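You operate a simulated robot arm through the tools that you are given. There is no shell and no other tool. Be economical: measure what you need, move in short steps, check, and stop when the job is done.

You are at the controls of a simulated robot arm. One attempt, no reset.

Task
Issue the guide that card No 92 names: lay it on the store bench.
Fine: turn its keeper level and back upright; move the card to the middle ISSUED pocket. Set down upright: what you pick out.

It is judged by the outcome, as a careful person would: the job done as asked, and still so three seconds after it is handed in. It fails if anything else is knocked over, pushed out of place, dropped, spilled or broken.

Robot
A 7-joint arm with a two-finger parallel gripper, hanging from a carriage that runs on a gantry, over the field with the corners [-1495, 1270], [-1501, -10], [799, -20], [805, 1260] (x, y) and turns from -6.912 to 5.079 rad about z. Base frame: it is fixed where the carriage stands at the start and does not move with it; the origin is on the floor, on the carriage's upright axis, x ahead of it, y to its left, z up; the surface under the hand at the start is at about z = 900. Units: mm, rad, N and s.
With the tool pointing down near the work surface it reaches from about 340 to 720 mm from the robot's upright axis, wherever it stands. Its first joint turns from -2.496 to 2.496 rad. Places, roughly: store bench top [500, -400, 900]; store left tilt bin [200, -600, 1200]; store middle back card pocket [100, -400, 1000]; store middle tilt bin [100, -600, 1200]; store right tilt bin [0, -600, 1200]. Payload 1.57 kg.
Tool frame: the origin (TCP) lies between the finger pads and is the grasp point; the fingertips stand 30 mm ahead of it; z points along the fingers, y is the line along which they close. The gripper opens to 110 mm. The fingers are 24 mm wide and 12 mm thick; the gripper's body (48 by 112 mm) begins 78 mm behind the TCP.
Orientation is that of the tool frame in the base frame, as [roll, pitch, yaw] about the fixed x, y, z axes, in that order (R = Rz(yaw) Ry(pitch) Rx(roll)). With the fingers straight down and closing along the base's y, the tool's x points along the base's -x, its y along +y and its z along -z.

Tools
- The arm moves only by the tool jog_arm. Its argument "plan" is a list that holds one entry, the list of rows, each a list of 6 numbers: the shift along the tool's x, y, z in m, then the turn, a rotation vector about the tool's x, y, z in rad. In form: [[[tx, ty, tz, ax, ay, az], ...]]. A call has 1 to 20 rows; each row is the pose to reach, as a shift and turn from the pose commanded when the call began, along the tool's axes at that moment. "fingers" is the opening, from 0 (shut) to 1 (fully open), set as the call begins (left out, the last holds). Each row takes 0.2 s and may step no farther than 50 mm and 0.15 rad from the row before; otherwise, or with a gripper value out of range, the whole call is refused. A pose out of reach is approached as far as the arm can. The call stops where the force on the tool passes 40 N (or 10 N more than at its start, if that is more) or the arm is blocked; 0.2 s more then pass. The fingers move at their own pace (about 45 mm/s each) and stop on an object; they squeeze with about 31 N. The grip force told is the motor's: it shows also when the fingers shut on nothing. Time passes only in rows, and 0.2 s behind the last, so rows that repeat a pose let the fingers close. The reply holds the time, the measured pose of the TCP, the force on the tool along the base axes, the opening and the grip force, in the units named above and with some noise, with the torque about the TCP (base axes, N m) and any sound that the robot's microphone picked up.
- Cameras (640 x 400 px; columns grow to the right, rows downward): "scene" is now at [231, -69.2, 1844.8]; the picture's right is [-0.99, -0.17, 0.00], its down [-0.14, 0.82, -0.56] and it looks along [0.09, -0.55, -0.83] (base axes); focal length 259 px, centre (320, 200). "wrist" rides on the gripper at [70, 16, -141] in the tool frame; the picture's right is [-0.23, 0.97, 0.00], its down [-0.85, -0.20, -0.48] and it looks along [-0.47, -0.11, 0.88] (tool axes); focal length 222 px, centre (320, 200). There is no depth. A picture from a camera that has moved, and an enlarged one, comes with that camera's place and axes in the base frame and with its lens.
- get_image(camera): a new picture of that camera. No time passes.
- slide_trunk(by): slides the trunk up (or, below 0, down) by that many mm; the arm and the scene camera ride with it, the base frame stays. It gives what a move gives, with no picture.
- steer(legs): drives the robot by 1 to 6 legs, each [ahead, left, turn to the left] in mm, mm and rad, along the robot's own axes; the way and the turn of a leg run together, so that a leg with both is an arc; at most 1500 mm and 3.142 rad a leg. The arm and the cameras ride along, it lands a little off, and it stops where it bumps. It keeps to its track: a leg is cut to what the track allows. It gives what a move gives.
- pan_tilt(pan, tilt): turns the head with the scene camera to pan (to the left, within 2.705 rad either way) and tilt (down, from -0.506 to 1.204), counted from straight ahead of the robot. It gives what a move gives.
- enlarge(camera, box): a new picture of the part [left, top, right, bottom] of that camera's present view, enlarged. No time passes.
- close_job(): hands the job in; it is judged then, once.

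Work in short steps. Places have to be worked out from the pictures, the camera data and where the tool is seen: move nearer, look again, correct. Check each grasp and each placing, and mend what went wrong. You have 120 turns and 90 pictures in all, those below and enlarged ones among them. Open the gripper and draw the arm clear of the work before you hand the job in, unless the task says otherwise; then end with one line.

The tools are called by a JSON object that holds its "op" and its "data". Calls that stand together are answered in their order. jog_arm: Moves the arm, as the interface text tells. Its arguments: {"type":"object","properties":{"plan":{"type":"array","items":{"type":"array","items":{"type":"array","items":{"type":"number"}}}},"fingers":{"type":"number"}},"required":["plan"]} The other tools are called the same way: slide_trunk (by) slides the trunk up or down; steer (legs) drives the base; pan_tilt (pan, tilt) turns the head that bears the scene camera; get_image (camera) takes a picture; enlarge (camera, box) takes an enlarged picture of a part of a camera's view; close_job () hands the job in.

At the start:

```text
time_s: 0.0
ee_pos: [401.2, -182.1, 998.9]
tool_rot: [3.141, 0.0, 3.141]
force: [-0.1, 0.4, -0.2]
wrist_torque: [0.02, 0.02, -0.01]
opening: 109.9
grasp_force: 0.1
trunk travel left (down, up): [-525.0, 70.0]
robot x, y, heading: [1.0, -2.4, -0.002]
head pan, tilt: [-1.403, 0.979]
```

scene: 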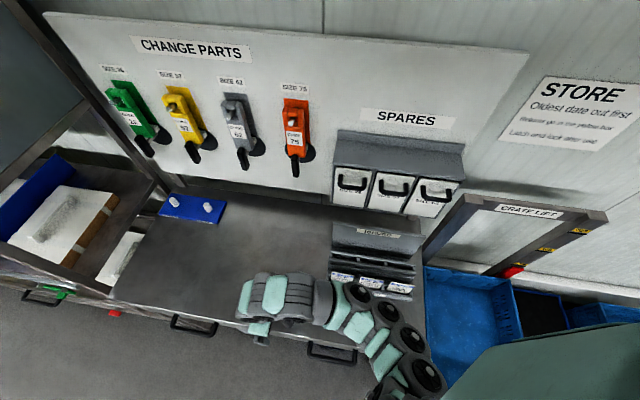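
wrist: 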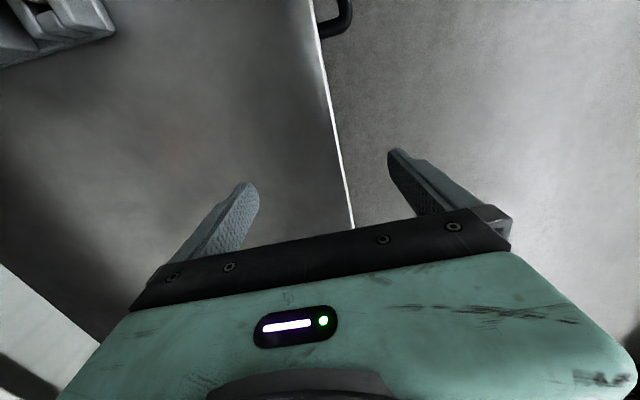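

The scene shows a board with four change parts, spares bins and card pockets. I'll enlarge the board, the pockets and the store sign to read the labels.

{"op": "enlarge", "data": {"camera": "scene", "box": [80, 30, 330, 190]}}

{"op": "enlarge", "data": {"camera": "scene", "box": [310, 100, 480, 310]}}

{"op": "enlarge", "data": {"camera": "scene", "box": [440, 60, 640, 290]}}

```text
2.50 times, centred on (205, 110) of scene
camera zoom: at [231.0, -69.2, 1844.8], right [-0.99, -0.17, 0.0], down [-0.14, 0.82, -0.56], along [0.09, -0.55, -0.83], focal length 648 px, centre (608, 425)
```

zoom: 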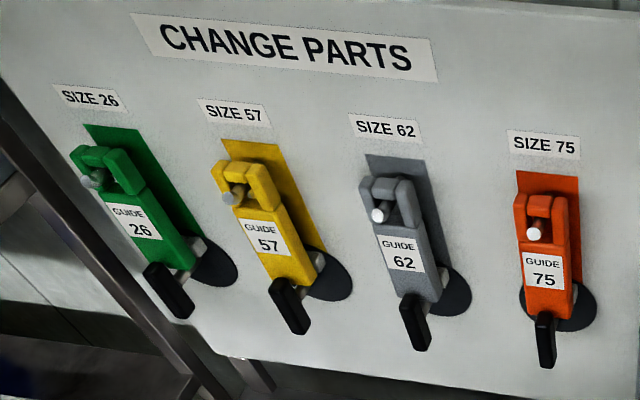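

```text
1.90 times, centred on (395, 205) of scene
camera zoom: at [231.0, -69.2, 1844.8], right [-0.99, -0.17, 0.0], down [-0.14, 0.82, -0.56], along [0.09, -0.55, -0.83], focal length 494 px, centre (177, 190)
```

zoom: 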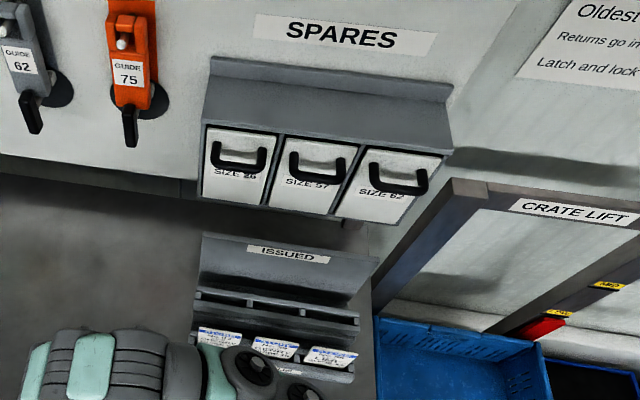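

```text
1.74 times, centred on (540, 175) of scene
camera zoom: at [231.0, -69.2, 1844.8], right [-0.99, -0.17, 0.0], down [-0.14, 0.82, -0.56], along [0.09, -0.55, -0.83], focal length 451 px, centre (-63, 244)
```

zoom: 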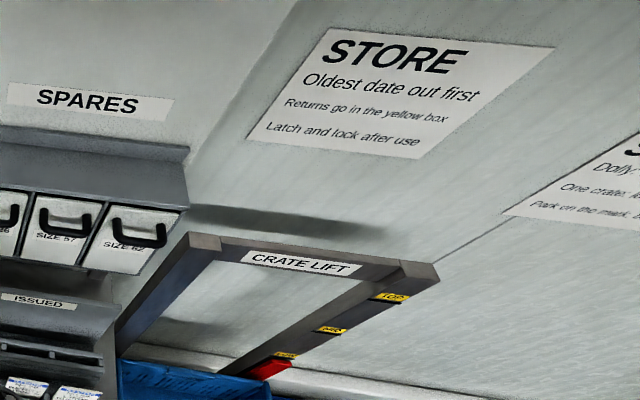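

The cards sit in a lower row; ISSUED pockets seem to be the row above. I'll zoom in tight on the rack.

{"op": "enlarge", "data": {"camera": "scene", "box": [325, 220, 421, 304]}}

{"op": "enlarge", "data": {"camera": "scene", "box": [326, 268, 416, 300]}}

```text
4.76 times, centred on (373, 262) of scene
camera zoom: at [231.0, -69.2, 1844.8], right [-0.99, -0.17, 0.0], down [-0.14, 0.82, -0.56], along [0.09, -0.55, -0.83], focal length 1235 px, centre (68, -95)
```

zoom: 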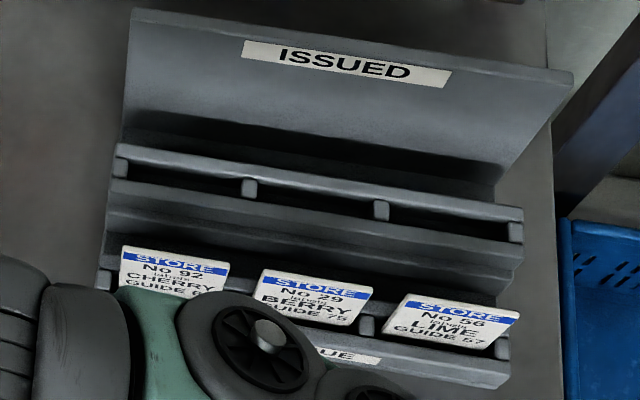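

```text
7.11 times, centred on (371, 284) of scene
camera zoom: at [231.0, -69.2, 1844.8], right [-0.99, -0.17, 0.0], down [-0.14, 0.82, -0.56], along [0.09, -0.55, -0.83], focal length 1844 px, centre (-43, -397)
```

zoom: 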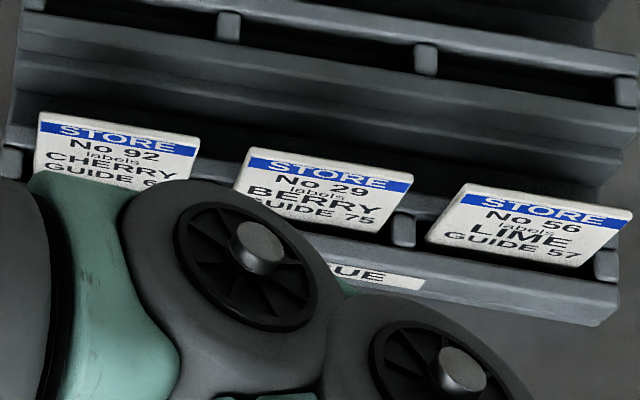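

Card No 92 is the front-left one (largest x) and reads "GUIDE 6…", probably 62; I'll confirm once the arm isn't in the way. I'll look around before driving.

{"op": "pan_tilt", "data": {"pan": 0.6, "tilt": 0.7}}

{"op": "get_image", "data": {"camera": "scene"}}

```text
time_s: 1.9
ee_pos: [401.8, -180.2, 999.1]
tool_rot: [3.141, 0.0, -3.141]
force: [0.0, -0.1, -0.2]
wrist_torque: [-0.01, 0.01, -0.02]
opening: 110.0
grasp_force: 0.1
trunk travel left (down, up): [-525.0, 70.0]
robot x, y, heading: [0.9, 3.3, -0.001]
head pan, tilt: [0.6, 0.7]
```

```text
82 pictures are left
camera scene: at [289.3, 48.6, 1866.7], right [0.56, -0.83, 0.0], down [-0.53, -0.36, -0.76], along [0.63, 0.43, -0.64], focal length 259 px, centre (320, 200)
```

scene: 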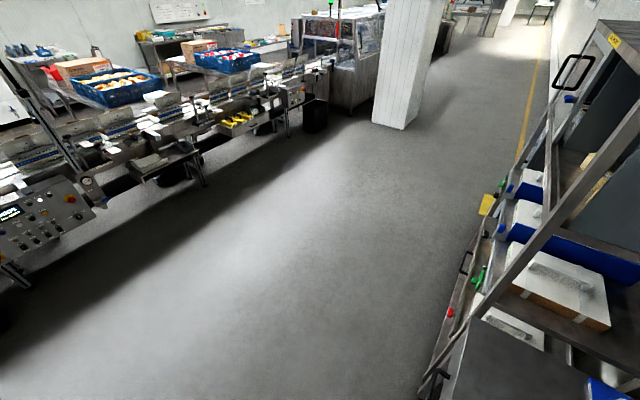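

Open floor lies on the left, so I'll drive away from the bench, turn to face it, then slide along it to about x=420.

{"op": "steer", "data": {"legs": [[0, 300, 0], [0, 0, -1.57], [0, 420, 0]]}}

{"op": "pan_tilt", "data": {"pan": 0.0, "tilt": 0.75}}

{"op": "get_image", "data": {"camera": "scene"}}

```text
time_s: 9.9
ee_pos: [223.4, -106.3, 1000.1]
tool_rot: [-3.141, 0.0, 1.571]
force: [0.4, 0.0, 0.0]
wrist_torque: [-0.01, -0.04, 0.01]
opening: 109.9
grasp_force: 0.1
trunk travel left (down, up): [-525.0, 70.0]
robot x, y, heading: [402.8, 295.6, -1.57]
head pan, tilt: [0.6, 0.7]
```

```text
time_s: 10.9
ee_pos: [225.3, -105.4, 999.9]
tool_rot: [-3.14, 0.001, 1.57]
force: [0.2, -0.5, 0.2]
wrist_torque: [-0.03, 0.0, 0.0]
opening: 110.0
grasp_force: 0.1
trunk travel left (down, up): [-525.0, 70.0]
robot x, y, heading: [401.3, 300.4, -1.569]
head pan, tilt: [0.0, 0.75]
```

```text
81 pictures are left
camera scene: at [404.4, -5.5, 1862.5], right [-1.0, 0.0, 0.0], down [0.0, 0.68, -0.73], along [0.0, -0.73, -0.68], focal length 259 px, centre (320, 200)
```

scene: 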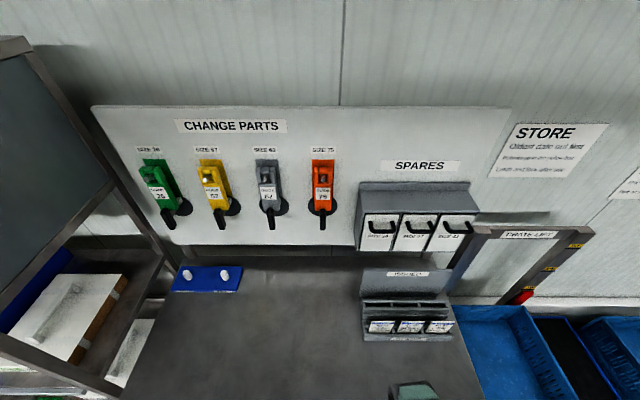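

Good, a clear square-on view. I'll zoom on cards and the guide.

{"op": "enlarge", "data": {"camera": "scene", "box": [355, 262, 459, 346]}}

{"op": "enlarge", "data": {"camera": "scene", "box": [230, 140, 345, 240]}}

```text
4.76 times, centred on (407, 304) of scene
camera zoom: at [404.4, -5.5, 1862.5], right [-1.0, 0.0, 0.0], down [0.0, 0.68, -0.73], along [0.0, -0.73, -0.68], focal length 1235 px, centre (-94, -295)
```

zoom: 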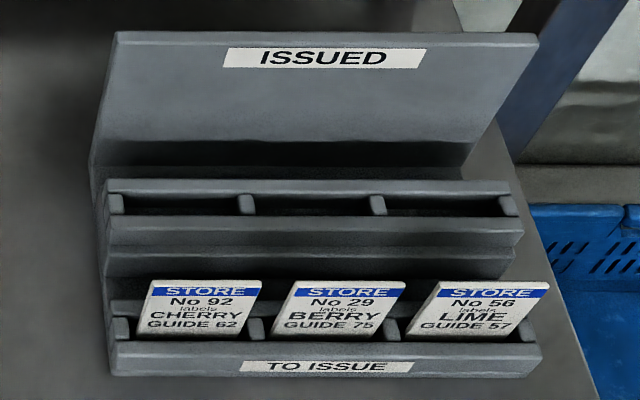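

```text
4.00 times, centred on (288, 190) of scene
camera zoom: at [404.4, -5.5, 1862.5], right [-1.0, 0.0, 0.0], down [0.0, 0.68, -0.73], along [0.0, -0.73, -0.68], focal length 1037 px, centre (450, 240)
```

zoom: 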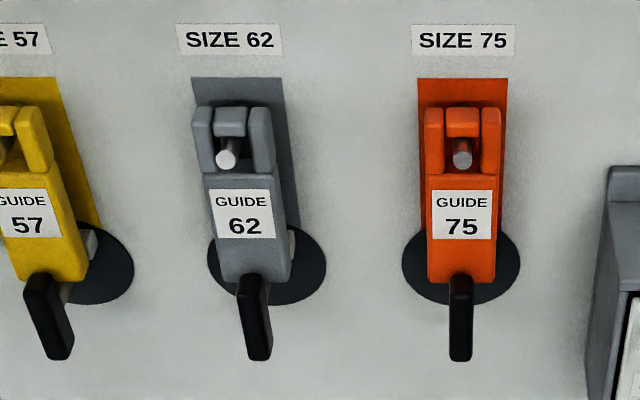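

Card 92 does read GUIDE 62. By triangulation its label is near (566, -609, 1329). I'll shift along to face it and then bring the tool horizontal for a close look with the wrist camera.

{"op": "steer", "data": {"legs": [[0, 160, 0]]}}

{"op": "jog_arm", "data": {"plan": [[[0, 0.014, -0.02, 0, -0.1309, 0], [0, 0.028, -0.04, 0, -0.2618, 0], [0, 0.042, -0.06, 0, -0.3927, 0], [0, 0.056, -0.08, 0, -0.5236, 0], [0, 0.07, -0.1, 0, -0.6545, 0], [0, 0.084, -0.12, 0, -0.7854, 0], [0, 0.098, -0.14, 0, -0.9163, 0], [0, 0.112, -0.16, 0, -1.0472, 0], [0, 0.126, -0.18, 0, -1.1781, 0], [0, 0.14, -0.2, 0, -1.309, 0], [0, 0.154, -0.21, 0, -1.4399, 0], [0, 0.168, -0.22, 0, -1.5708, 0], [0, 0.168, -0.22, 0, -1.5708, 0]]]}}

{"op": "get_image", "data": {"camera": "wrist"}}

{"op": "get_image", "data": {"camera": "scene"}}

```text
time_s: 12.3
ee_pos: [381.3, -105.4, 1000.1]
tool_rot: [3.141, 0.001, 1.569]
force: [-0.6, -0.2, 0.3]
wrist_torque: [-0.01, -0.02, 0.01]
opening: 109.7
grasp_force: 0.0
trunk travel left (down, up): [-525.0, 70.0]
robot x, y, heading: [558.3, 296.4, -1.573]
head pan, tilt: [0.0, 0.75]
```

```text
time_s: 15.1
ee_pos: [514.2, -105.9, 1195.7]
tool_rot: [-0.386, 1.568, -1.956]
force: [-0.1, -0.9, -0.5]
wrist_torque: [-0.01, -0.01, 0.01]
opening: 110.0
grasp_force: 0.1
out of reach, approached as far as the arm can: row 2, 3, 4, 5, 6, 7, 8, 9, 10, 11, 12, 13
trunk travel left (down, up): [-525.0, 70.0]
robot x, y, heading: [562.4, 299.1, -1.571]
head pan, tilt: [0.0, 0.75]
```

```text
78 pictures are left
camera wrist: at [531.1, 34.3, 1126.1], right [0.97, 0.0, 0.23], down [-0.2, 0.48, 0.85], along [-0.11, -0.88, 0.47], focal length 222 px, centre (320, 200)
```

wrist: 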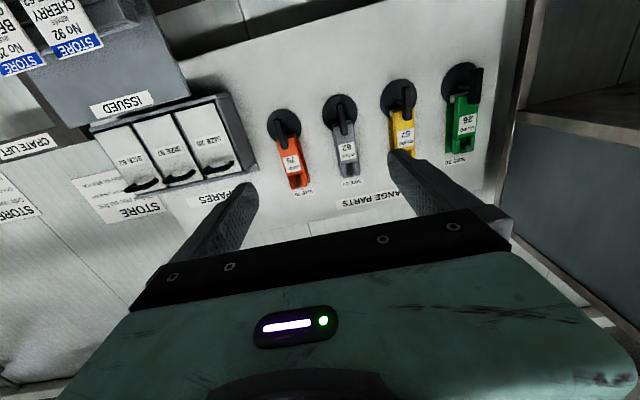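

```text
77 pictures are left
camera scene: at [561.0, -5.6, 1862.4], right [-1.0, 0.0, 0.0], down [0.0, 0.68, -0.73], along [0.0, -0.73, -0.68], focal length 259 px, centre (320, 200)
```

scene: 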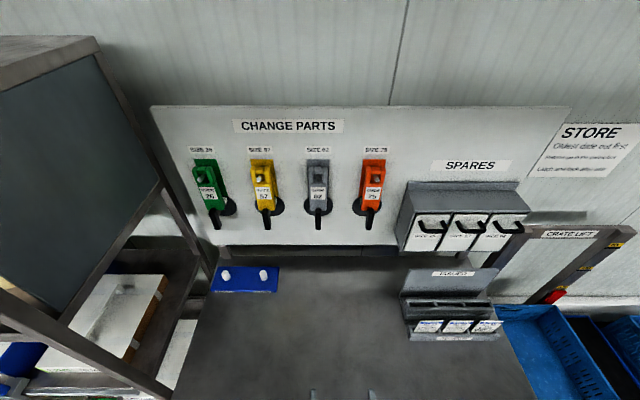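

Tool is roughly horizontal. Zooming into the wrist view around guide 62 to understand the keeper.

{"op": "enlarge", "data": {"camera": "wrist", "box": [310, 85, 390, 195]}}

{"op": "enlarge", "data": {"camera": "scene", "box": [285, 140, 355, 240]}}

```text
3.64 times, centred on (350, 140) of wrist
camera zoom: at [531.1, 34.3, 1126.1], right [0.97, 0.0, 0.23], down [-0.2, 0.48, 0.85], along [-0.11, -0.88, 0.47], focal length 808 px, centre (211, 418)
```

zoom: 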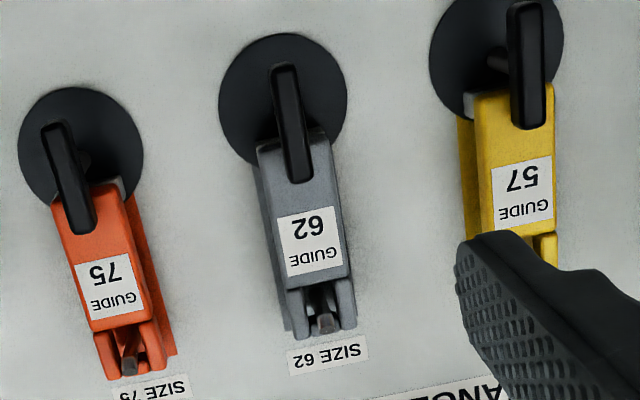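

```text
4.00 times, centred on (320, 190) of scene
camera zoom: at [561.0, -5.6, 1862.4], right [-1.0, 0.0, 0.0], down [0.0, 0.68, -0.73], along [0.0, -0.73, -0.68], focal length 1037 px, centre (320, 240)
```

zoom: 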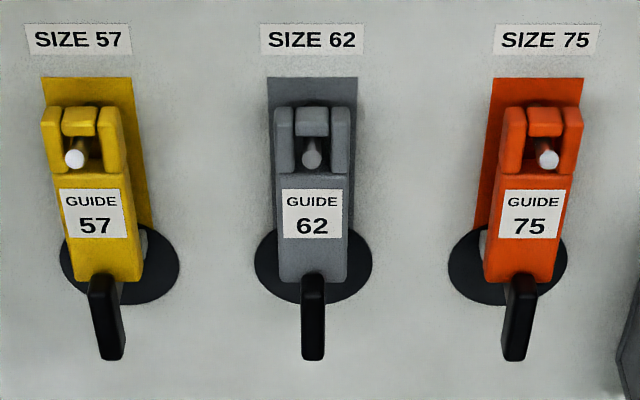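

Now it's clear: the keeper is a bar centred on a shaft at about (567, z 1233), front face near y -578, whose upper half overlaps the guide's foot. First I'll extend the tool a bit and begin to flip it about its axis so that the wrist camera is on top.

{"op": "jog_arm", "data": {"plan": [[[0, 0, 0.04, 0, 0, 0], [0, 0, 0.08, 0, 0, 0], [0, 0, 0.12, 0, 0, 0], [0, 0, 0.15, 0, 0, 0], [0, 0, 0.15, 0, 0, 0.14], [0, 0, 0.15, 0, 0, 0.28], [0, 0, 0.15, 0, 0, 0.42], [0, 0, 0.15, 0, 0, 0.56], [0, 0, 0.15, 0, 0, 0.7], [0, 0, 0.15, 0, 0, 0.84], [0, 0, 0.15, 0, 0, 0.98], [0, 0, 0.15, 0, 0, 1.12], [0, 0, 0.15, 0, 0, 1.26], [0, 0, 0.15, 0, 0, 1.4], [0, 0, 0.15, 0, 0, 1.5708]]]}}

```text
refused: row 15 steps farther than a row can; nothing moved
```

Last step was too big; re-spacing.

{"op": "jog_arm", "data": {"plan": [[[0, 0, 0.04, 0, 0, 0], [0, 0, 0.08, 0, 0, 0], [0, 0, 0.12, 0, 0, 0], [0, 0, 0.15, 0, 0, 0], [0, 0, 0.15, 0, 0, 0.1428], [0, 0, 0.15, 0, 0, 0.2856], [0, 0, 0.15, 0, 0, 0.4284], [0, 0, 0.15, 0, 0, 0.5712], [0, 0, 0.15, 0, 0, 0.714], [0, 0, 0.15, 0, 0, 0.8568], [0, 0, 0.15, 0, 0, 0.9996], [0, 0, 0.15, 0, 0, 1.1424], [0, 0, 0.15, 0, 0, 1.2852], [0, 0, 0.15, 0, 0, 1.428], [0, 0, 0.15, 0, 0, 1.5708]]]}}

```text
time_s: 18.3
ee_pos: [552.7, -195.5, 1188.8]
tool_rot: [1.567, -0.001, -0.003]
force: [0.5, -0.7, -0.4]
wrist_torque: [0.01, 0.01, -0.01]
opening: 110.0
grasp_force: 0.1
out of reach, approached as far as the arm can: row 2, 3, 4, 5, 6, 7, 8, 9, 10, 11, 12, 13, 14, 15
trunk travel left (down, up): [-525.0, 70.0]
robot x, y, heading: [562.3, 297.4, -1.576]
head pan, tilt: [0.0, 0.75]
```

The arm is limited here, likely too folded. I'll raise the trunk and command the tool further out (the pose is still clear of the board) to see what is reachable.

{"op": "slide_trunk", "data": {"by": 70}}

{"op": "jog_arm", "data": {"plan": [[[0, 0, 0.04, 0, 0, 0], [0, 0, 0.08, 0, 0, 0], [0, 0, 0.1, 0, 0, 0], [0, 0, 0.1, 0, 0, 0]]]}}

{"op": "pan_tilt", "data": {"pan": 0, "tilt": 1.2}}

{"op": "get_image", "data": {"camera": "scene"}}

```text
time_s: 19.4
ee_pos: [553.4, -195.5, 1258.6]
tool_rot: [1.567, 0.002, -0.004]
force: [-0.3, -0.4, 0.3]
wrist_torque: [0.01, -0.02, 0.02]
opening: 110.2
grasp_force: 0.1
trunk travel left (down, up): [-595.0, 0.0]
robot x, y, heading: [562.4, 296.0, -1.571]
head pan, tilt: [0.0, 0.75]
```

```text
time_s: 20.4
ee_pos: [560.7, -204.3, 1259.0]
tool_rot: [1.567, -0.002, -0.003]
force: [-0.2, -0.4, -0.3]
wrist_torque: [0.04, -0.01, 0.01]
opening: 109.7
grasp_force: 0.0
out of reach, approached as far as the arm can: row 1, 2, 3, 4
trunk travel left (down, up): [-595.0, 0.0]
robot x, y, heading: [563.0, 298.4, -1.57]
head pan, tilt: [0.0, 0.75]
```

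```text
time_s: 21.3
ee_pos: [561.6, -203.6, 1258.5]
tool_rot: [1.567, 0.0, -0.002]
force: [0.1, 0.5, 0.6]
wrist_torque: [0.04, -0.01, -0.03]
opening: 110.1
grasp_force: 0.1
trunk travel left (down, up): [-595.0, 0.0]
robot x, y, heading: [561.8, 294.8, -1.569]
head pan, tilt: [0.0, 1.201]
```

```text
74 pictures are left
camera scene: at [561.0, 21.2, 1900.8], right [-1.0, 0.0, 0.0], down [0.0, 0.93, -0.36], along [0.0, -0.36, -0.93], focal length 259 px, centre (320, 200)
```

scene: 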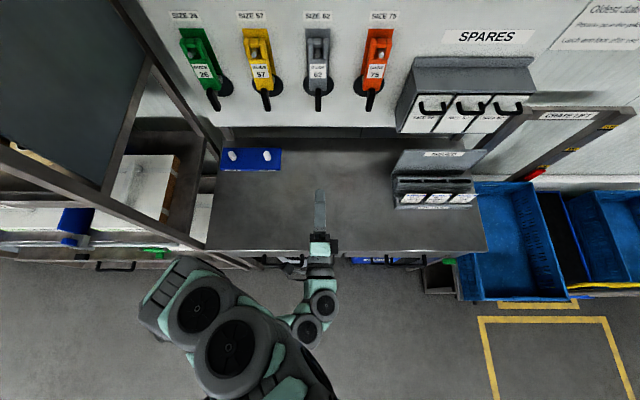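

It reached only r≈500 here, and the elbow is folded out to the side, so this looks like a poor posture. I'll go back to tool-down farther out, then pitch up again from there.

{"op": "jog_arm", "data": {"plan": [[[0, -0.02, 0, 0.1428, 0, 0], [0, -0.04, 0, 0.2856, 0, 0], [0, -0.06, 0, 0.4284, 0, 0], [0, -0.08, 0, 0.5712, 0, 0], [0, -0.1, 0, 0.714, 0, 0], [0, -0.12, 0, 0.8568, 0, 0], [0, -0.14, 0, 0.9996, 0, 0], [0, -0.16, 0, 1.1424, 0, 0], [0, -0.18, 0, 1.2852, 0, 0], [0, -0.19, 0, 1.428, 0, 0], [0, -0.2, 0, 1.5708, 0, 0], [0, -0.2, 0, 1.5708, 0, 0]]]}}

{"op": "get_image", "data": {"camera": "scene"}}

```text
time_s: 23.9
ee_pos: [608.1, 89.8, 957.8]
tool_rot: [3.074, 0.005, -0.004]
force: [-0.2, 0.6, 0.6]
wrist_torque: [-0.02, 0.01, 0.02]
opening: 109.9
grasp_force: 0.1
out of reach, approached as far as the arm can: row 1, 2, 3, 4, 5, 6, 7, 8, 9, 10, 11, 12
trunk travel left (down, up): [-595.0, 0.0]
robot x, y, heading: [564.4, 295.5, -1.572]
head pan, tilt: [0.0, 1.201]
```

```text
73 pictures are left
camera scene: at [561.0, 21.3, 1900.7], right [-1.0, 0.0, 0.0], down [0.0, 0.93, -0.36], along [0.0, -0.36, -0.93], focal length 259 px, centre (320, 200)
```

scene: 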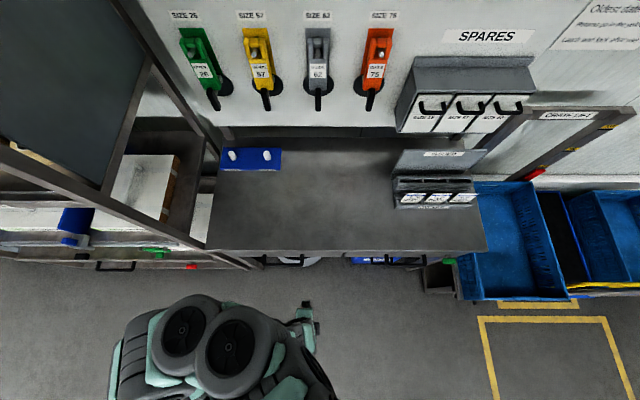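

That's cramped: the wrist twist is at a limit. I'll undo the twist to get back to the original tool-down orientation.

{"op": "jog_arm", "data": {"plan": [[[0, 0, 0, 0, 0, -0.1428], [0, 0, 0, 0, 0, -0.2856], [0, 0, 0, 0, 0, -0.4284], [0, 0, 0, 0, 0, -0.5712], [0, 0, 0, 0, 0, -0.714], [0, 0, 0, 0, 0, -0.8568], [0, 0, 0, 0, 0, -0.9996], [0, 0, 0, 0, 0, -1.1424], [0, 0, 0, 0, 0, -1.2852], [0, 0, 0, 0, 0, -1.428], [0, 0, 0, 0, 0, -1.5708], [0, 0, 0, 0, 0, -1.5708], [0, 0, 0, 0, 0, -1.5708], [0, 0, 0, 0, 0, -1.5708]]]}}

{"op": "get_image", "data": {"camera": "scene"}}

```text
time_s: 26.9
ee_pos: [607.9, 88.5, 956.9]
tool_rot: [-3.138, 0.069, 1.567]
force: [-0.1, -0.7, -0.2]
wrist_torque: [0.02, 0.02, -0.01]
opening: 110.0
grasp_force: 0.0
out of reach, approached as far as the arm can: row 1, 2, 3, 4, 5, 6, 7, 8, 9, 10, 11, 12, 13, 14
trunk travel left (down, up): [-595.0, 0.0]
robot x, y, heading: [561.3, 298.4, -1.572]
head pan, tilt: [0.0, 1.201]
```

```text
72 pictures are left
camera scene: at [561.0, 21.3, 1900.7], right [-1.0, 0.0, 0.0], down [0.0, 0.93, -0.36], along [0.0, -0.36, -0.93], focal length 259 px, centre (320, 200)
```

scene: 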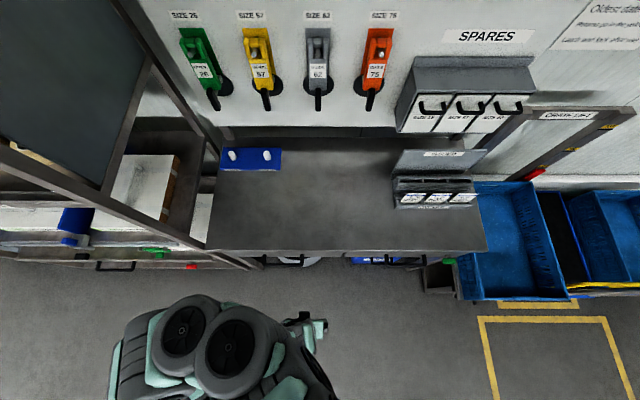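

The twist alone doesn't change the position; another joint is stuck. I'll test small moves from here: outward and up.

{"op": "jog_arm", "data": {"plan": [[[-0.03, 0, -0.02, 0, 0, 0], [-0.06, 0, -0.04, 0, 0, 0], [-0.09, 0, -0.06, 0, 0, 0], [-0.12, 0, -0.08, 0, 0, 0]]]}}

```text
time_s: 27.9
ee_pos: [607.5, 89.9, 956.6]
tool_rot: [-3.138, 0.068, 1.566]
force: [-0.2, -0.1, -0.4]
wrist_torque: [0.0, -0.02, 0.02]
opening: 110.1
grasp_force: 0.0
out of reach, approached as far as the arm can: row 1, 2, 3, 4
trunk travel left (down, up): [-595.0, 0.0]
robot x, y, heading: [565.5, 296.2, -1.569]
head pan, tilt: [0.0, 1.201]
```

No motion. In case the commanded pose has run far ahead, I'll command it back toward where the original good pose was relative to the robot; the area around is clear floor.

{"op": "jog_arm", "data": {"plan": [[[0.037, -0.017, 0.01, 0, 0, 0], [0.074, -0.034, 0.02, 0, 0, 0], [0.111, -0.051, 0.03, 0, 0, 0], [0.148, -0.068, 0.04, 0, 0, 0], [0.185, -0.085, 0.05, 0, 0, 0], [0.222, -0.102, 0.06, 0, 0, 0], [0.259, -0.119, 0.07, 0, 0, 0], [0.296, -0.136, 0.08, 0, 0, 0], [0.333, -0.153, 0.09, 0, 0, 0], [0.37, -0.17, 0.1, 0, 0, 0], [0.37, -0.17, 0.1, 0, 0, 0], [0.37, -0.17, 0.1, 0, 0, 0]]]}}

```text
time_s: 30.5
ee_pos: [439.9, 456.7, 837.5]
tool_rot: [-3.137, 0.067, 1.565]
force: [-0.1, 0.1, 0.1]
wrist_torque: [0.05, 0.01, 0.0]
opening: 110.2
grasp_force: 0.1
trunk travel left (down, up): [-595.0, 0.0]
robot x, y, heading: [564.2, 297.7, -1.57]
head pan, tilt: [0.0, 1.201]
```

The commanded pose snaps to what was reached, and the arm has wandered behind the robot. I'll bring it round the robot's right side in an arc back toward the front, at a comfortable radius.

{"op": "jog_arm", "data": {"plan": [[[-0.017, -0.036, -0.014, 0, 0, 0], [-0.034, -0.072, -0.028, 0, 0, 0], [-0.051, -0.108, -0.041, 0, 0, 0], [-0.068, -0.145, -0.055, 0, 0, 0], [-0.086, -0.181, -0.07, 0, 0, 0], [-0.103, -0.217, -0.085, 0, 0, 0], [-0.12, -0.254, -0.1, 0, 0, 0], [-0.137, -0.29, -0.11, 0, 0, 0], [-0.177, -0.285, -0.12, 0, 0, 0], [-0.217, -0.28, -0.13, 0, 0, 0], [-0.257, -0.27, -0.14, 0, 0, 0], [-0.297, -0.26, -0.15, 0, 0, 0], [-0.337, -0.245, -0.16, 0, 0, 0], [-0.377, -0.23, -0.16, 0, 0, 0], [-0.417, -0.215, -0.16, 0, 0, 0], [-0.457, -0.2, -0.16, 0, 0, 0]]]}}

{"op": "get_image", "data": {"camera": "scene"}}

```text
time_s: 33.9
ee_pos: [187.3, -20.7, 949.6]
tool_rot: [-3.14, 0.065, 1.563]
force: [-0.3, 0.7, -0.9]
wrist_torque: [-0.07, 0.02, 0.0]
opening: 110.3
grasp_force: 0.1
out of reach, approached as far as the arm can: row 9, 10, 11, 12, 13, 14, 15, 16
trunk travel left (down, up): [-595.0, 0.0]
robot x, y, heading: [563.9, 293.4, -1.571]
head pan, tilt: [0.0, 1.201]
```

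```text
71 pictures are left
camera scene: at [561.0, 21.3, 1900.7], right [-1.0, 0.0, 0.0], down [0.0, 0.93, -0.36], along [0.0, -0.36, -0.93], focal length 259 px, centre (320, 200)
```

scene: 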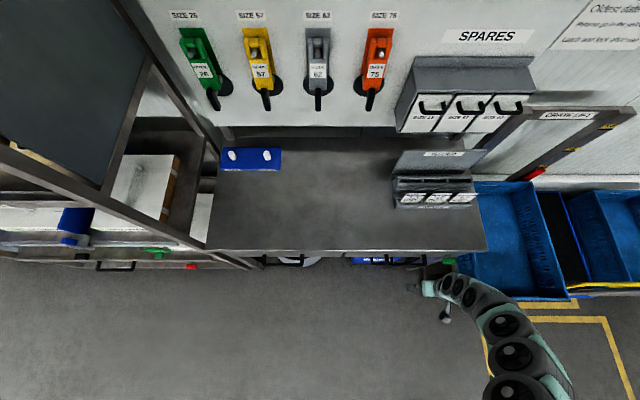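

The arm is back on the right side and in front. I'll jog it to front centre, correcting the small tilt, and see whether it moves freely.

{"op": "jog_arm", "data": {"plan": [[[-0.01, 0.045, 0, 0, 0.065, 0], [-0.02, 0.09, 0, 0, 0.065, 0], [-0.03, 0.135, 0, 0, 0.065, 0], [-0.04, 0.18, 0, 0, 0.065, 0], [-0.06, 0.21, -0.02, 0, 0.065, 0], [-0.08, 0.24, -0.04, 0, 0.065, 0], [-0.1, 0.26, -0.05, 0, 0.065, 0], [-0.1, 0.26, -0.05, 0, 0.065, 0]]]}}

```text
time_s: 35.7
ee_pos: [429.5, -137.7, 914.1]
tool_rot: [-3.139, 0.004, 1.567]
force: [0.7, -0.2, 0.7]
wrist_torque: [0.0, -0.01, -0.02]
opening: 110.0
grasp_force: 0.2
out of reach, approached as far as the arm can: row 1, 2, 3, 4, 5, 6, 7, 8
trunk travel left (down, up): [-595.0, 0.0]
robot x, y, heading: [560.8, 294.8, -1.572]
head pan, tilt: [0.0, 1.201]
```

Height seems limited now. Let me look at the arm's posture.

{"op": "get_image", "data": {"camera": "scene"}}

```text
70 pictures are left
camera scene: at [561.0, 21.3, 1900.7], right [-1.0, 0.0, 0.0], down [0.0, 0.93, -0.36], along [0.0, -0.36, -0.93], focal length 259 px, centre (320, 200)
```

scene: 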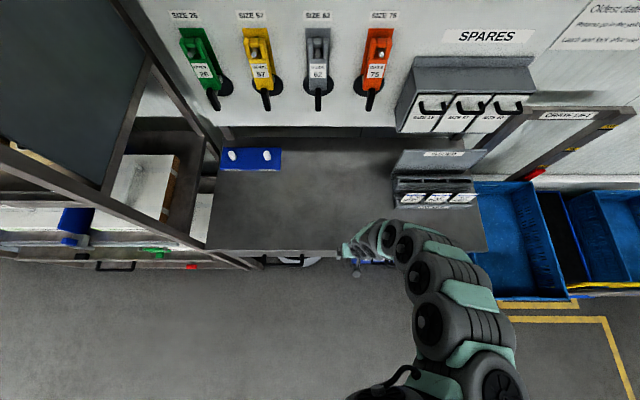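

Posture looks like the starting one. Test pure upward motion in small steps.

{"op": "jog_arm", "data": {"plan": [[[0, 0, -0.02, 0, 0, 0], [0, 0, -0.04, 0, 0, 0], [0, 0, -0.06, 0, 0, 0], [0, 0, -0.08, 0, 0, 0], [0, 0, -0.1, 0, 0, 0]]]}}

```text
time_s: 36.9
ee_pos: [421.5, -146.0, 920.5]
tool_rot: [3.138, -0.021, 1.567]
force: [7.2, 21.2, -16.2]
wrist_torque: [0.63, -0.11, 0.25]
opening: 110.0
grasp_force: 0.0
out of reach, approached as far as the arm can: row 1, 2, 3, 4, 5
trunk travel left (down, up): [-595.0, 0.0]
robot x, y, heading: [563.2, 297.9, -1.574]
head pan, tilt: [0.0, 1.201]
stopped in row 5: the force on the tool passed its limit at 70 N (the readings are from after the stop); the commanded pose is now the measured one
```

Contact with something, probably the bench edge or a drawer handle. Stop and look through the wrist.

{"op": "get_image", "data": {"camera": "wrist"}}

{"op": "enlarge", "data": {"camera": "scene", "box": [300, 200, 460, 310]}}

```text
69 pictures are left
camera wrist: at [437.3, -80.5, 1064.4], right [0.97, -0.23, 0.0], down [-0.2, -0.86, 0.46], along [-0.11, -0.45, -0.89], focal length 222 px, centre (320, 200)
```

wrist: 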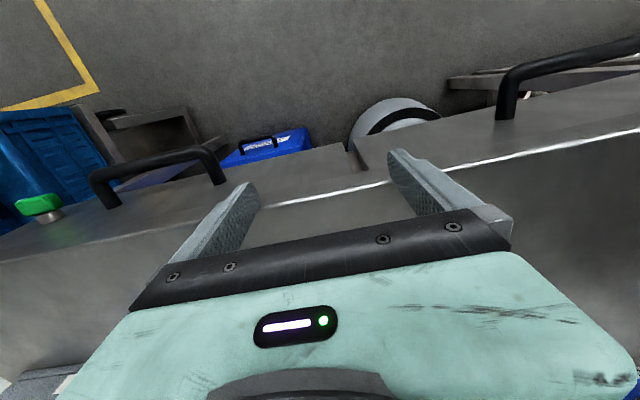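

```text
3.64 times, centred on (380, 255) of scene
camera zoom: at [561.9, 23.4, 1899.5], right [-1.0, 0.0, 0.0], down [0.0, 0.93, -0.36], along [0.0, -0.36, -0.93], focal length 943 px, centre (102, 0)
```

zoom: 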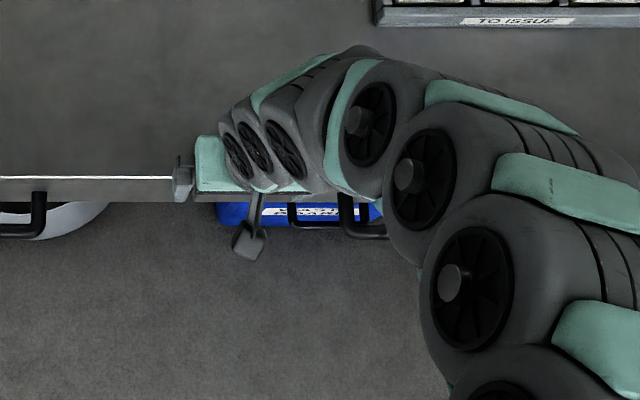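

The fingertips are against the bench's front edge. I'll back the robot away, then re-pose the arm in clear space.

{"op": "steer", "data": {"legs": [[-350, 0, 0]]}}

{"op": "get_image", "data": {"camera": "scene"}}

```text
time_s: 39.2
ee_pos: [419.2, 194.5, 924.4]
tool_rot: [-3.141, -0.01, 1.574]
force: [0.5, -0.1, 0.1]
wrist_torque: [-0.01, 0.01, -0.01]
opening: 110.1
grasp_force: 0.1
trunk travel left (down, up): [-595.0, 0.0]
robot x, y, heading: [563.6, 650.7, -1.56]
head pan, tilt: [0.0, 1.201]
```

```text
67 pictures are left
camera scene: at [562.5, 372.4, 1900.7], right [-1.0, -0.01, 0.0], down [-0.01, 0.93, -0.36], along [0.0, -0.36, -0.93], focal length 259 px, centre (320, 200)
```

scene: 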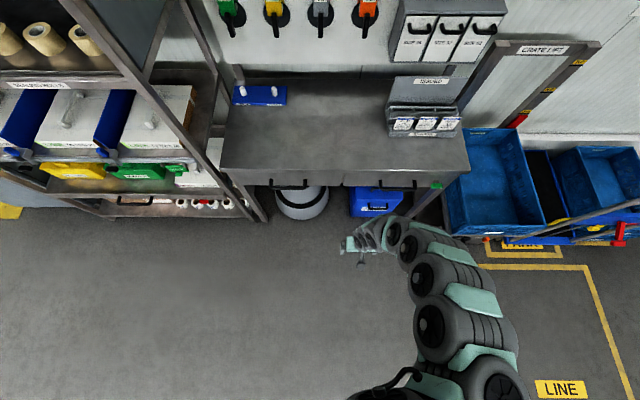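

Clear now. Retest upward motion here in free space.

{"op": "jog_arm", "data": {"plan": [[[0, 0, -0.03, 0, 0, 0], [0, 0, -0.06, 0, 0, 0], [0, 0, -0.09, 0, 0, 0], [0, 0, -0.12, 0, 0, 0], [0, 0, -0.15, 0, 0, 0], [0, 0, -0.15, 0, 0, 0]]]}}

```text
time_s: 40.6
ee_pos: [391.8, 128.3, 966.7]
tool_rot: [3.139, -0.011, 1.574]
force: [-0.5, 0.1, -0.5]
wrist_torque: [-0.01, -0.03, 0.02]
opening: 109.6
grasp_force: 0.0
out of reach, approached as far as the arm can: row 1, 2, 3, 4, 5, 6
trunk travel left (down, up): [-595.0, 0.0]
robot x, y, heading: [561.7, 645.6, -1.568]
head pan, tilt: [0.0, 1.201]
```

It slid outward while rising, so some joint is at a limit. I'll try pitching the tool up about the wrist centre (keeping the wrist still), which should mostly use one joint.

{"op": "jog_arm", "data": {"plan": [[[-0.028, 0, -0.002, 0, -0.1428, 0], [-0.056, 0, -0.008, 0, -0.2856, 0], [-0.083, 0, -0.018, 0, -0.4284, 0], [-0.108, 0, -0.032, 0, -0.5712, 0], [-0.131, 0, -0.049, 0, -0.714, 0], [-0.151, 0, -0.069, 0, -0.8568, 0], [-0.168, 0, -0.092, 0, -0.9996, 0], [-0.182, 0, -0.117, 0, -1.1424, 0], [-0.192, 0, -0.144, 0, -1.2852, 0], [-0.198, 0, -0.172, 0, -1.428, 0], [-0.2, 0, -0.2, 0, -1.5708, 0], [-0.2, 0, -0.2, 0, -1.5708, 0]]]}}

{"op": "get_image", "data": {"camera": "scene"}}

```text
time_s: 43.2
ee_pos: [394.2, -77.8, 1162.7]
tool_rot: [3.062, 1.562, 1.495]
force: [-0.2, 0.2, 0.3]
wrist_torque: [-0.04, -0.01, 0.03]
opening: 110.2
grasp_force: 0.1
out of reach, approached as far as the arm can: row 1, 2, 3, 4, 5, 6
trunk travel left (down, up): [-595.0, 0.0]
robot x, y, heading: [562.7, 646.0, -1.567]
head pan, tilt: [0.0, 1.201]
```

```text
66 pictures are left
camera scene: at [562.5, 372.4, 1900.7], right [-1.0, -0.01, 0.0], down [-0.01, 0.93, -0.36], along [0.0, -0.36, -0.93], focal length 259 px, centre (320, 200)
```

scene: 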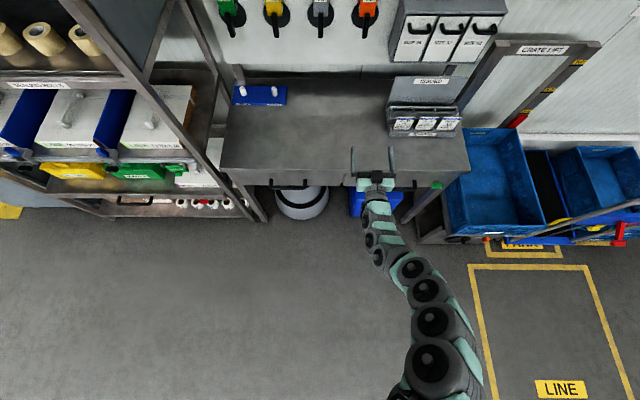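

Now it is horizontal with a natural extended posture (r≈740). Test raising to about z 1300 here.

{"op": "jog_arm", "data": {"plan": [[[-0.03, 0, 0, 0, 0, 0], [-0.07, 0.0, 0, 0, 0, 0], [-0.11, 0, 0, 0, 0, 0], [-0.14, 0, 0, 0, 0, 0], [-0.17, 0, 0, 0, 0, 0]]]}}

```text
time_s: 44.4
ee_pos: [395.4, -80.8, 1332.9]
tool_rot: [2.965, 1.563, 1.399]
force: [-1.2, 0.5, -0.2]
wrist_torque: [-0.02, 0.0, 0.02]
opening: 110.2
grasp_force: 0.1
trunk travel left (down, up): [-595.0, 0.0]
robot x, y, heading: [562.5, 648.9, -1.562]
head pan, tilt: [0.0, 1.201]
```

Works. Now flip the tool about its axis so the camera is on top (needed later to set the guide low on the bench).

{"op": "jog_arm", "data": {"plan": [[[0, 0, 0, 0, 0, 0.15], [0, 0, 0, 0, 0, 0.3], [0, 0, 0, 0, 0, 0.45], [0, 0, 0, 0, 0, 0.6], [0, 0, 0, 0, 0, 0.75], [0, 0, 0, 0, 0, 0.9], [0, 0, 0, 0, 0, 1.05], [0, 0, 0, 0, 0, 1.2], [0, 0, 0, 0, 0, 1.35], [0, 0, 0, 0, 0, 1.5], [0, 0, 0, 0, 0, 1.65], [0, 0, 0, 0, 0, 1.8], [0, 0, 0, 0, 0, 1.95], [0, 0, 0, 0, 0, 2.1], [0, 0, 0, 0, 0, 2.25], [0, 0, 0, 0, 0, 2.4], [0, 0, 0, 0, 0, 2.55], [0, 0, 0, 0, 0, 2.7], [0, 0, 0, 0, 0, 2.85], [0, 0, 0, 0, 0, 3.0]]]}}

```text
time_s: 48.6
ee_pos: [396.3, -79.6, 1332.4]
tool_rot: [1.645, -1.431, -0.068]
force: [0.8, 0.5, 0.3]
wrist_torque: [0.0, 0.01, 0.03]
opening: 109.7
grasp_force: 0.1
trunk travel left (down, up): [-595.0, 0.0]
robot x, y, heading: [561.1, 648.1, -1.564]
head pan, tilt: [0.0, 1.201]
```

Flip reached. Finish the last bit of rotation, then drive to bring the tool in front of guide 62 with standoff for a close look.

{"op": "jog_arm", "data": {"plan": [[[-0.04, 0, 0, 0, 0, 0.07], [-0.08, 0, 0, 0, 0, 0.14], [-0.08, 0, 0, 0, 0, 0.14]]]}}

{"op": "steer", "data": {"legs": [[0, 171, 0], [300, 0, 0]]}}

{"op": "get_image", "data": {"camera": "wrist"}}

{"op": "pan_tilt", "data": {"pan": -0.2, "tilt": 0.9}}

{"op": "get_image", "data": {"camera": "scene"}}

```text
time_s: 49.4
ee_pos: [386.8, -76.6, 1254.6]
tool_rot: [3.127, -1.56, -1.552]
force: [-0.6, -0.2, 0.2]
wrist_torque: [0.0, 0.0, 0.0]
opening: 110.0
grasp_force: 0.1
trunk travel left (down, up): [-595.0, 0.0]
robot x, y, heading: [560.8, 646.9, -1.565]
head pan, tilt: [0.0, 1.201]
```

```text
time_s: 52.5
ee_pos: [574.3, -366.5, 1254.4]
tool_rot: [3.057, -1.56, -1.472]
force: [-1.2, -0.2, -0.3]
wrist_torque: [-0.04, -0.02, -0.02]
opening: 109.7
grasp_force: 0.1
trunk travel left (down, up): [-595.0, 0.0]
robot x, y, heading: [740.0, 358.3, -1.559]
head pan, tilt: [0.0, 1.201]
```

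```text
65 pictures are left
camera wrist: at [556.4, -226.5, 1326.3], right [-0.97, -0.01, -0.23], down [0.19, 0.49, -0.85], along [0.12, -0.87, -0.47], focal length 222 px, centre (320, 200)
```

wrist: 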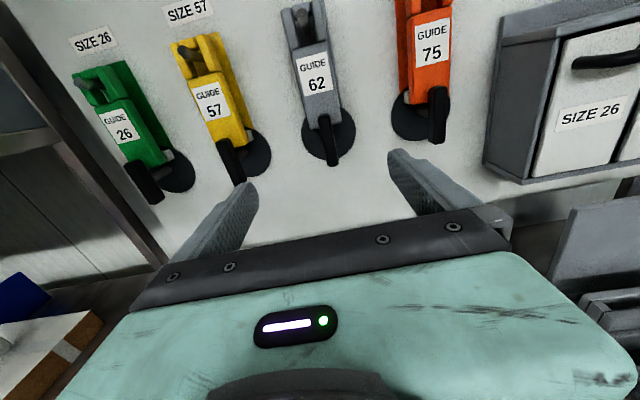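

```text
time_s: 53.3
ee_pos: [574.5, -368.3, 1254.7]
tool_rot: [3.056, -1.56, -1.473]
force: [0.0, 0.7, 1.2]
wrist_torque: [-0.01, 0.03, 0.01]
opening: 109.9
grasp_force: 0.2
trunk travel left (down, up): [-595.0, 0.0]
robot x, y, heading: [743.1, 358.8, -1.553]
head pan, tilt: [-0.201, 0.901]
```

```text
64 pictures are left
camera scene: at [730.3, 66.0, 1920.5], right [-0.98, 0.18, 0.0], down [0.14, 0.77, -0.62], along [-0.11, -0.61, -0.78], focal length 259 px, centre (320, 200)
```

scene: 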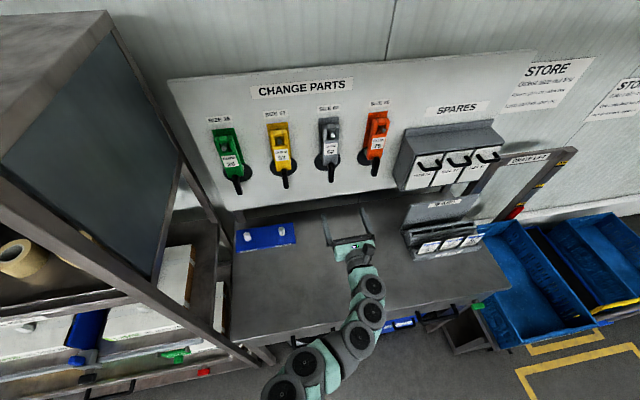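

Aligned and facing the guide. Zoom on guide 62 in the wrist view for exact lever location.

{"op": "enlarge", "data": {"camera": "wrist", "box": [265, 0, 375, 170]}}

{"op": "enlarge", "data": {"camera": "scene", "box": [295, 95, 365, 195]}}

```text
2.35 times, centred on (320, 85) of wrist
camera zoom: at [556.4, -226.6, 1326.3], right [-0.97, -0.01, -0.23], down [0.19, 0.49, -0.85], along [0.12, -0.87, -0.47], focal length 523 px, centre (320, 471)
```

zoom: 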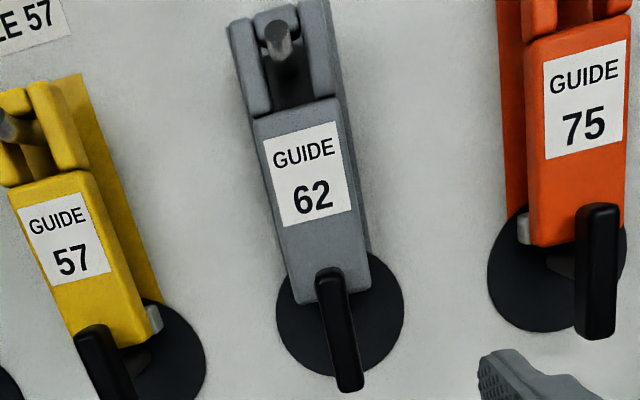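

```text
4.00 times, centred on (330, 145) of scene
camera zoom: at [730.3, 66.0, 1920.5], right [-0.98, 0.18, 0.0], down [0.14, 0.77, -0.62], along [-0.11, -0.61, -0.78], focal length 1037 px, centre (280, 420)
```

zoom: 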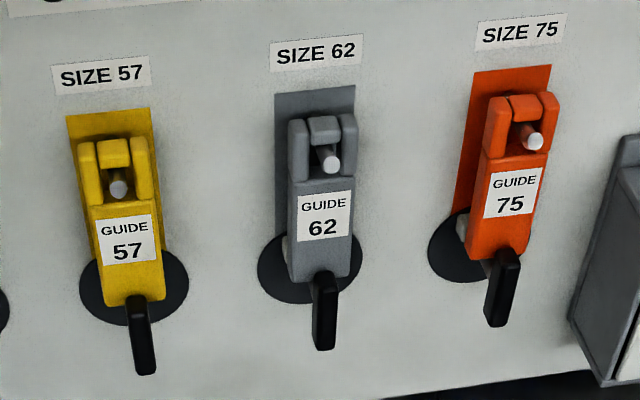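

Lever centre ≈ (567, z 1236), front face y≈-578, guide face y≈-608. I'll fine-adjust laterally, half-open the fingers and drive to about 20 mm short of the lever.

{"op": "jog_arm", "data": {"plan": [[[-0.018, 0.007, 0, 0, 0, 0], [-0.018, 0.007, 0, 0, 0, 0], [-0.018, 0.007, 0, 0, 0, 0], [-0.018, 0.007, 0, 0, 0, 0]]], "fingers": 0.55}}

{"op": "steer", "data": {"legs": [[155, 0, 0]]}}

{"op": "get_image", "data": {"camera": "wrist"}}

```text
time_s: 54.3
ee_pos: [566.3, -365.2, 1235.5]
tool_rot: [3.056, -1.561, -1.471]
force: [0.0, -0.9, -0.6]
wrist_torque: [-0.01, 0.0, 0.01]
opening: 60.4
grasp_force: 0.1
trunk travel left (down, up): [-595.0, 0.0]
robot x, y, heading: [741.4, 360.1, -1.551]
head pan, tilt: [-0.201, 0.901]
```

```text
time_s: 55.7
ee_pos: [570.8, -518.8, 1235.0]
tool_rot: [3.056, -1.562, -1.469]
force: [0.7, -0.3, 0.3]
wrist_torque: [0.0, 0.01, -0.03]
opening: 60.6
grasp_force: 0.0
trunk travel left (down, up): [-595.0, 0.0]
robot x, y, heading: [741.6, 204.2, -1.552]
head pan, tilt: [-0.201, 0.901]
```

```text
61 pictures are left
camera wrist: at [552.3, -378.7, 1307.7], right [-0.97, -0.01, -0.23], down [0.19, 0.49, -0.85], along [0.12, -0.87, -0.47], focal length 222 px, centre (320, 200)
```

wrist: 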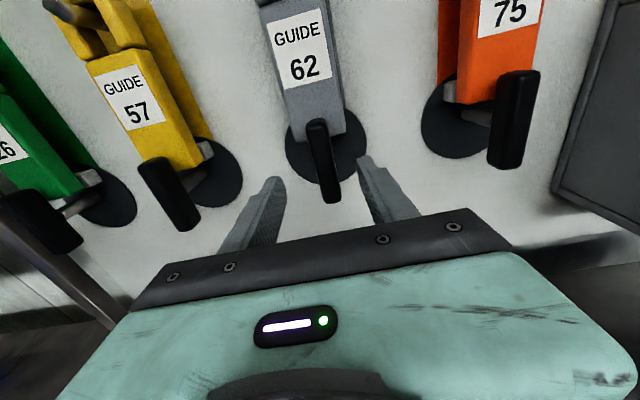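

Lever is nicely between the fingers. Advance 52 mm with a 3 mm lateral correction.

{"op": "jog_arm", "data": {"plan": [[[0, 0.003, 0.015, 0, 0, 0], [0.001, 0.003, 0.03, 0, 0, 0], [0.001, 0.003, 0.042, 0, 0, 0], [0.001, 0.003, 0.052, 0, 0, 0], [0.001, 0.003, 0.052, 0, 0, 0]]]}}

{"op": "get_image", "data": {"camera": "wrist"}}

```text
time_s: 56.9
ee_pos: [567.0, -570.7, 1239.2]
tool_rot: [3.039, -1.56, -1.454]
force: [0.3, 0.3, -0.3]
wrist_torque: [-0.01, 0.02, -0.02]
opening: 60.4
grasp_force: 0.1
trunk travel left (down, up): [-595.0, 0.0]
robot x, y, heading: [745.0, 205.4, -1.556]
head pan, tilt: [-0.201, 0.901]
```

```text
60 pictures are left
camera wrist: at [549.8, -431.1, 1309.7], right [-0.97, -0.01, -0.23], down [0.19, 0.49, -0.85], along [0.12, -0.87, -0.47], focal length 222 px, centre (320, 200)
```

wrist: 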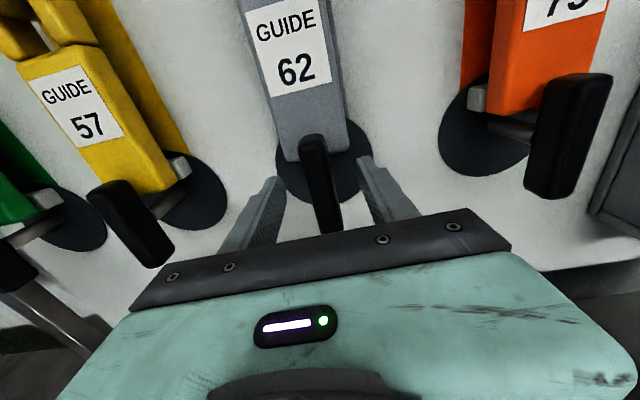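

Fingers straddle the lever. Drop 4 mm and close gently.

{"op": "jog_arm", "data": {"plan": [[[-0.004, 0, 0.001, 0, 0, 0], [-0.004, 0, 0.001, 0, 0, 0], [-0.004, 0, 0.001, 0, 0, 0], [-0.004, 0, 0.001, 0, 0, 0], [-0.004, 0, 0.001, 0, 0, 0]]], "fingers": 0.1}}

{"op": "get_image", "data": {"camera": "wrist"}}

```text
time_s: 58.1
ee_pos: [566.1, -571.8, 1234.2]
tool_rot: [2.981, -1.56, -1.396]
force: [-4.3, -2.4, -2.1]
wrist_torque: [0.01, 0.01, -1.04]
opening: 20.2
grasp_force: 33.8
trunk travel left (down, up): [-595.0, 0.0]
robot x, y, heading: [743.3, 208.3, -1.549]
head pan, tilt: [-0.201, 0.901]
```

```text
59 pictures are left
camera wrist: at [549.3, -431.4, 1305.9], right [-0.97, -0.01, -0.23], down [0.19, 0.49, -0.85], along [0.12, -0.87, -0.48], focal length 222 px, centre (320, 200)
```

wrist: 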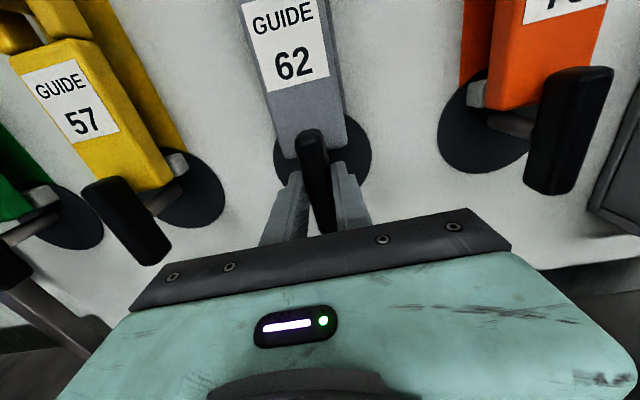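

Gripped (20 mm). Turn a little about the tool axis, toward the wrist's known free range, and watch the torque.

{"op": "jog_arm", "data": {"plan": [[[0, 0, 0, 0, 0, -0.1], [0, 0, 0, 0, 0, -0.2], [0, 0, 0, 0, 0, -0.3], [0, 0, 0, 0, 0, -0.3]]]}}

{"op": "get_image", "data": {"camera": "wrist"}}

```text
time_s: 59.1
ee_pos: [565.9, -570.7, 1233.4]
tool_rot: [1.607, -1.27, -0.022]
force: [-7.4, -3.4, -4.4]
wrist_torque: [-0.42, -0.97, -1.13]
opening: 27.5
grasp_force: 38.2
trunk travel left (down, up): [-595.0, 0.0]
robot x, y, heading: [744.4, 205.4, -1.558]
head pan, tilt: [-0.201, 0.901]
```

```text
58 pictures are left
camera wrist: at [570.4, -431.0, 1306.1], right [-1.0, -0.02, 0.07], down [-0.07, 0.49, -0.87], along [-0.02, -0.87, -0.49], focal length 222 px, centre (320, 200)
```

wrist: 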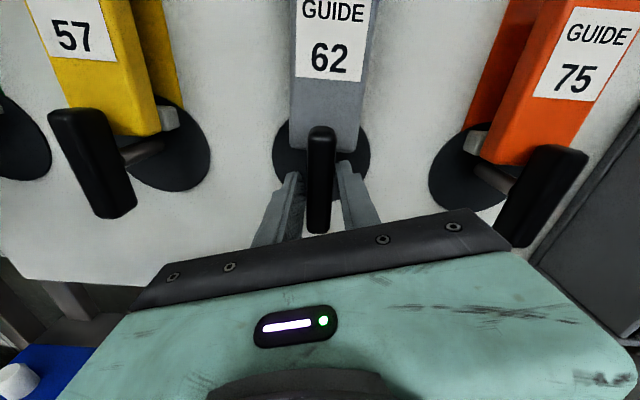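

The lever didn't turn: it resists in this direction (fingers got pried open). Return and try the other way.

{"op": "jog_arm", "data": {"plan": [[[0, 0, 0, 0, 0, 0.1], [0, 0, 0, 0, 0, 0.2], [0, 0, 0, 0, 0, 0.3], [0, 0, 0, 0, 0, 0.4], [0, 0, 0, 0, 0, 0.5], [0, 0, 0, 0, 0, 0.6], [0, 0, 0, 0, 0, 0.6]]]}}

{"op": "get_image", "data": {"camera": "wrist"}}

```text
time_s: 60.7
ee_pos: [564.9, -571.8, 1233.3]
tool_rot: [-1.604, -1.273, -3.095]
force: [-6.9, 9.7, 9.4]
wrist_torque: [-0.19, -0.02, -1.05]
opening: 20.1
grasp_force: 34.1
trunk travel left (down, up): [-595.0, 0.0]
robot x, y, heading: [744.8, 202.5, -1.553]
head pan, tilt: [-0.201, 0.901]
```

```text
57 pictures are left
camera wrist: at [529.0, -431.8, 1296.7], right [-0.86, -0.01, -0.5], down [0.44, 0.49, -0.75], along [0.25, -0.87, -0.42], focal length 222 px, centre (320, 200)
```

wrist: 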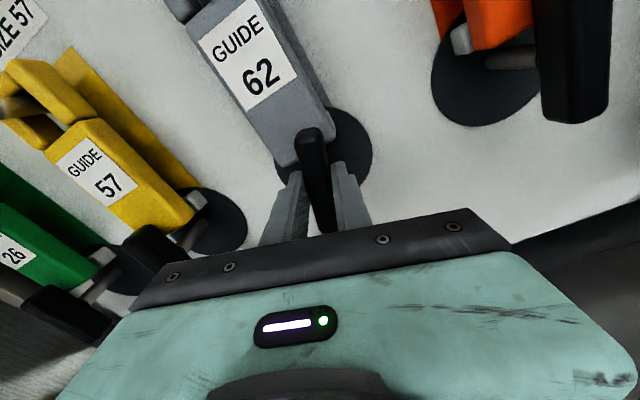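

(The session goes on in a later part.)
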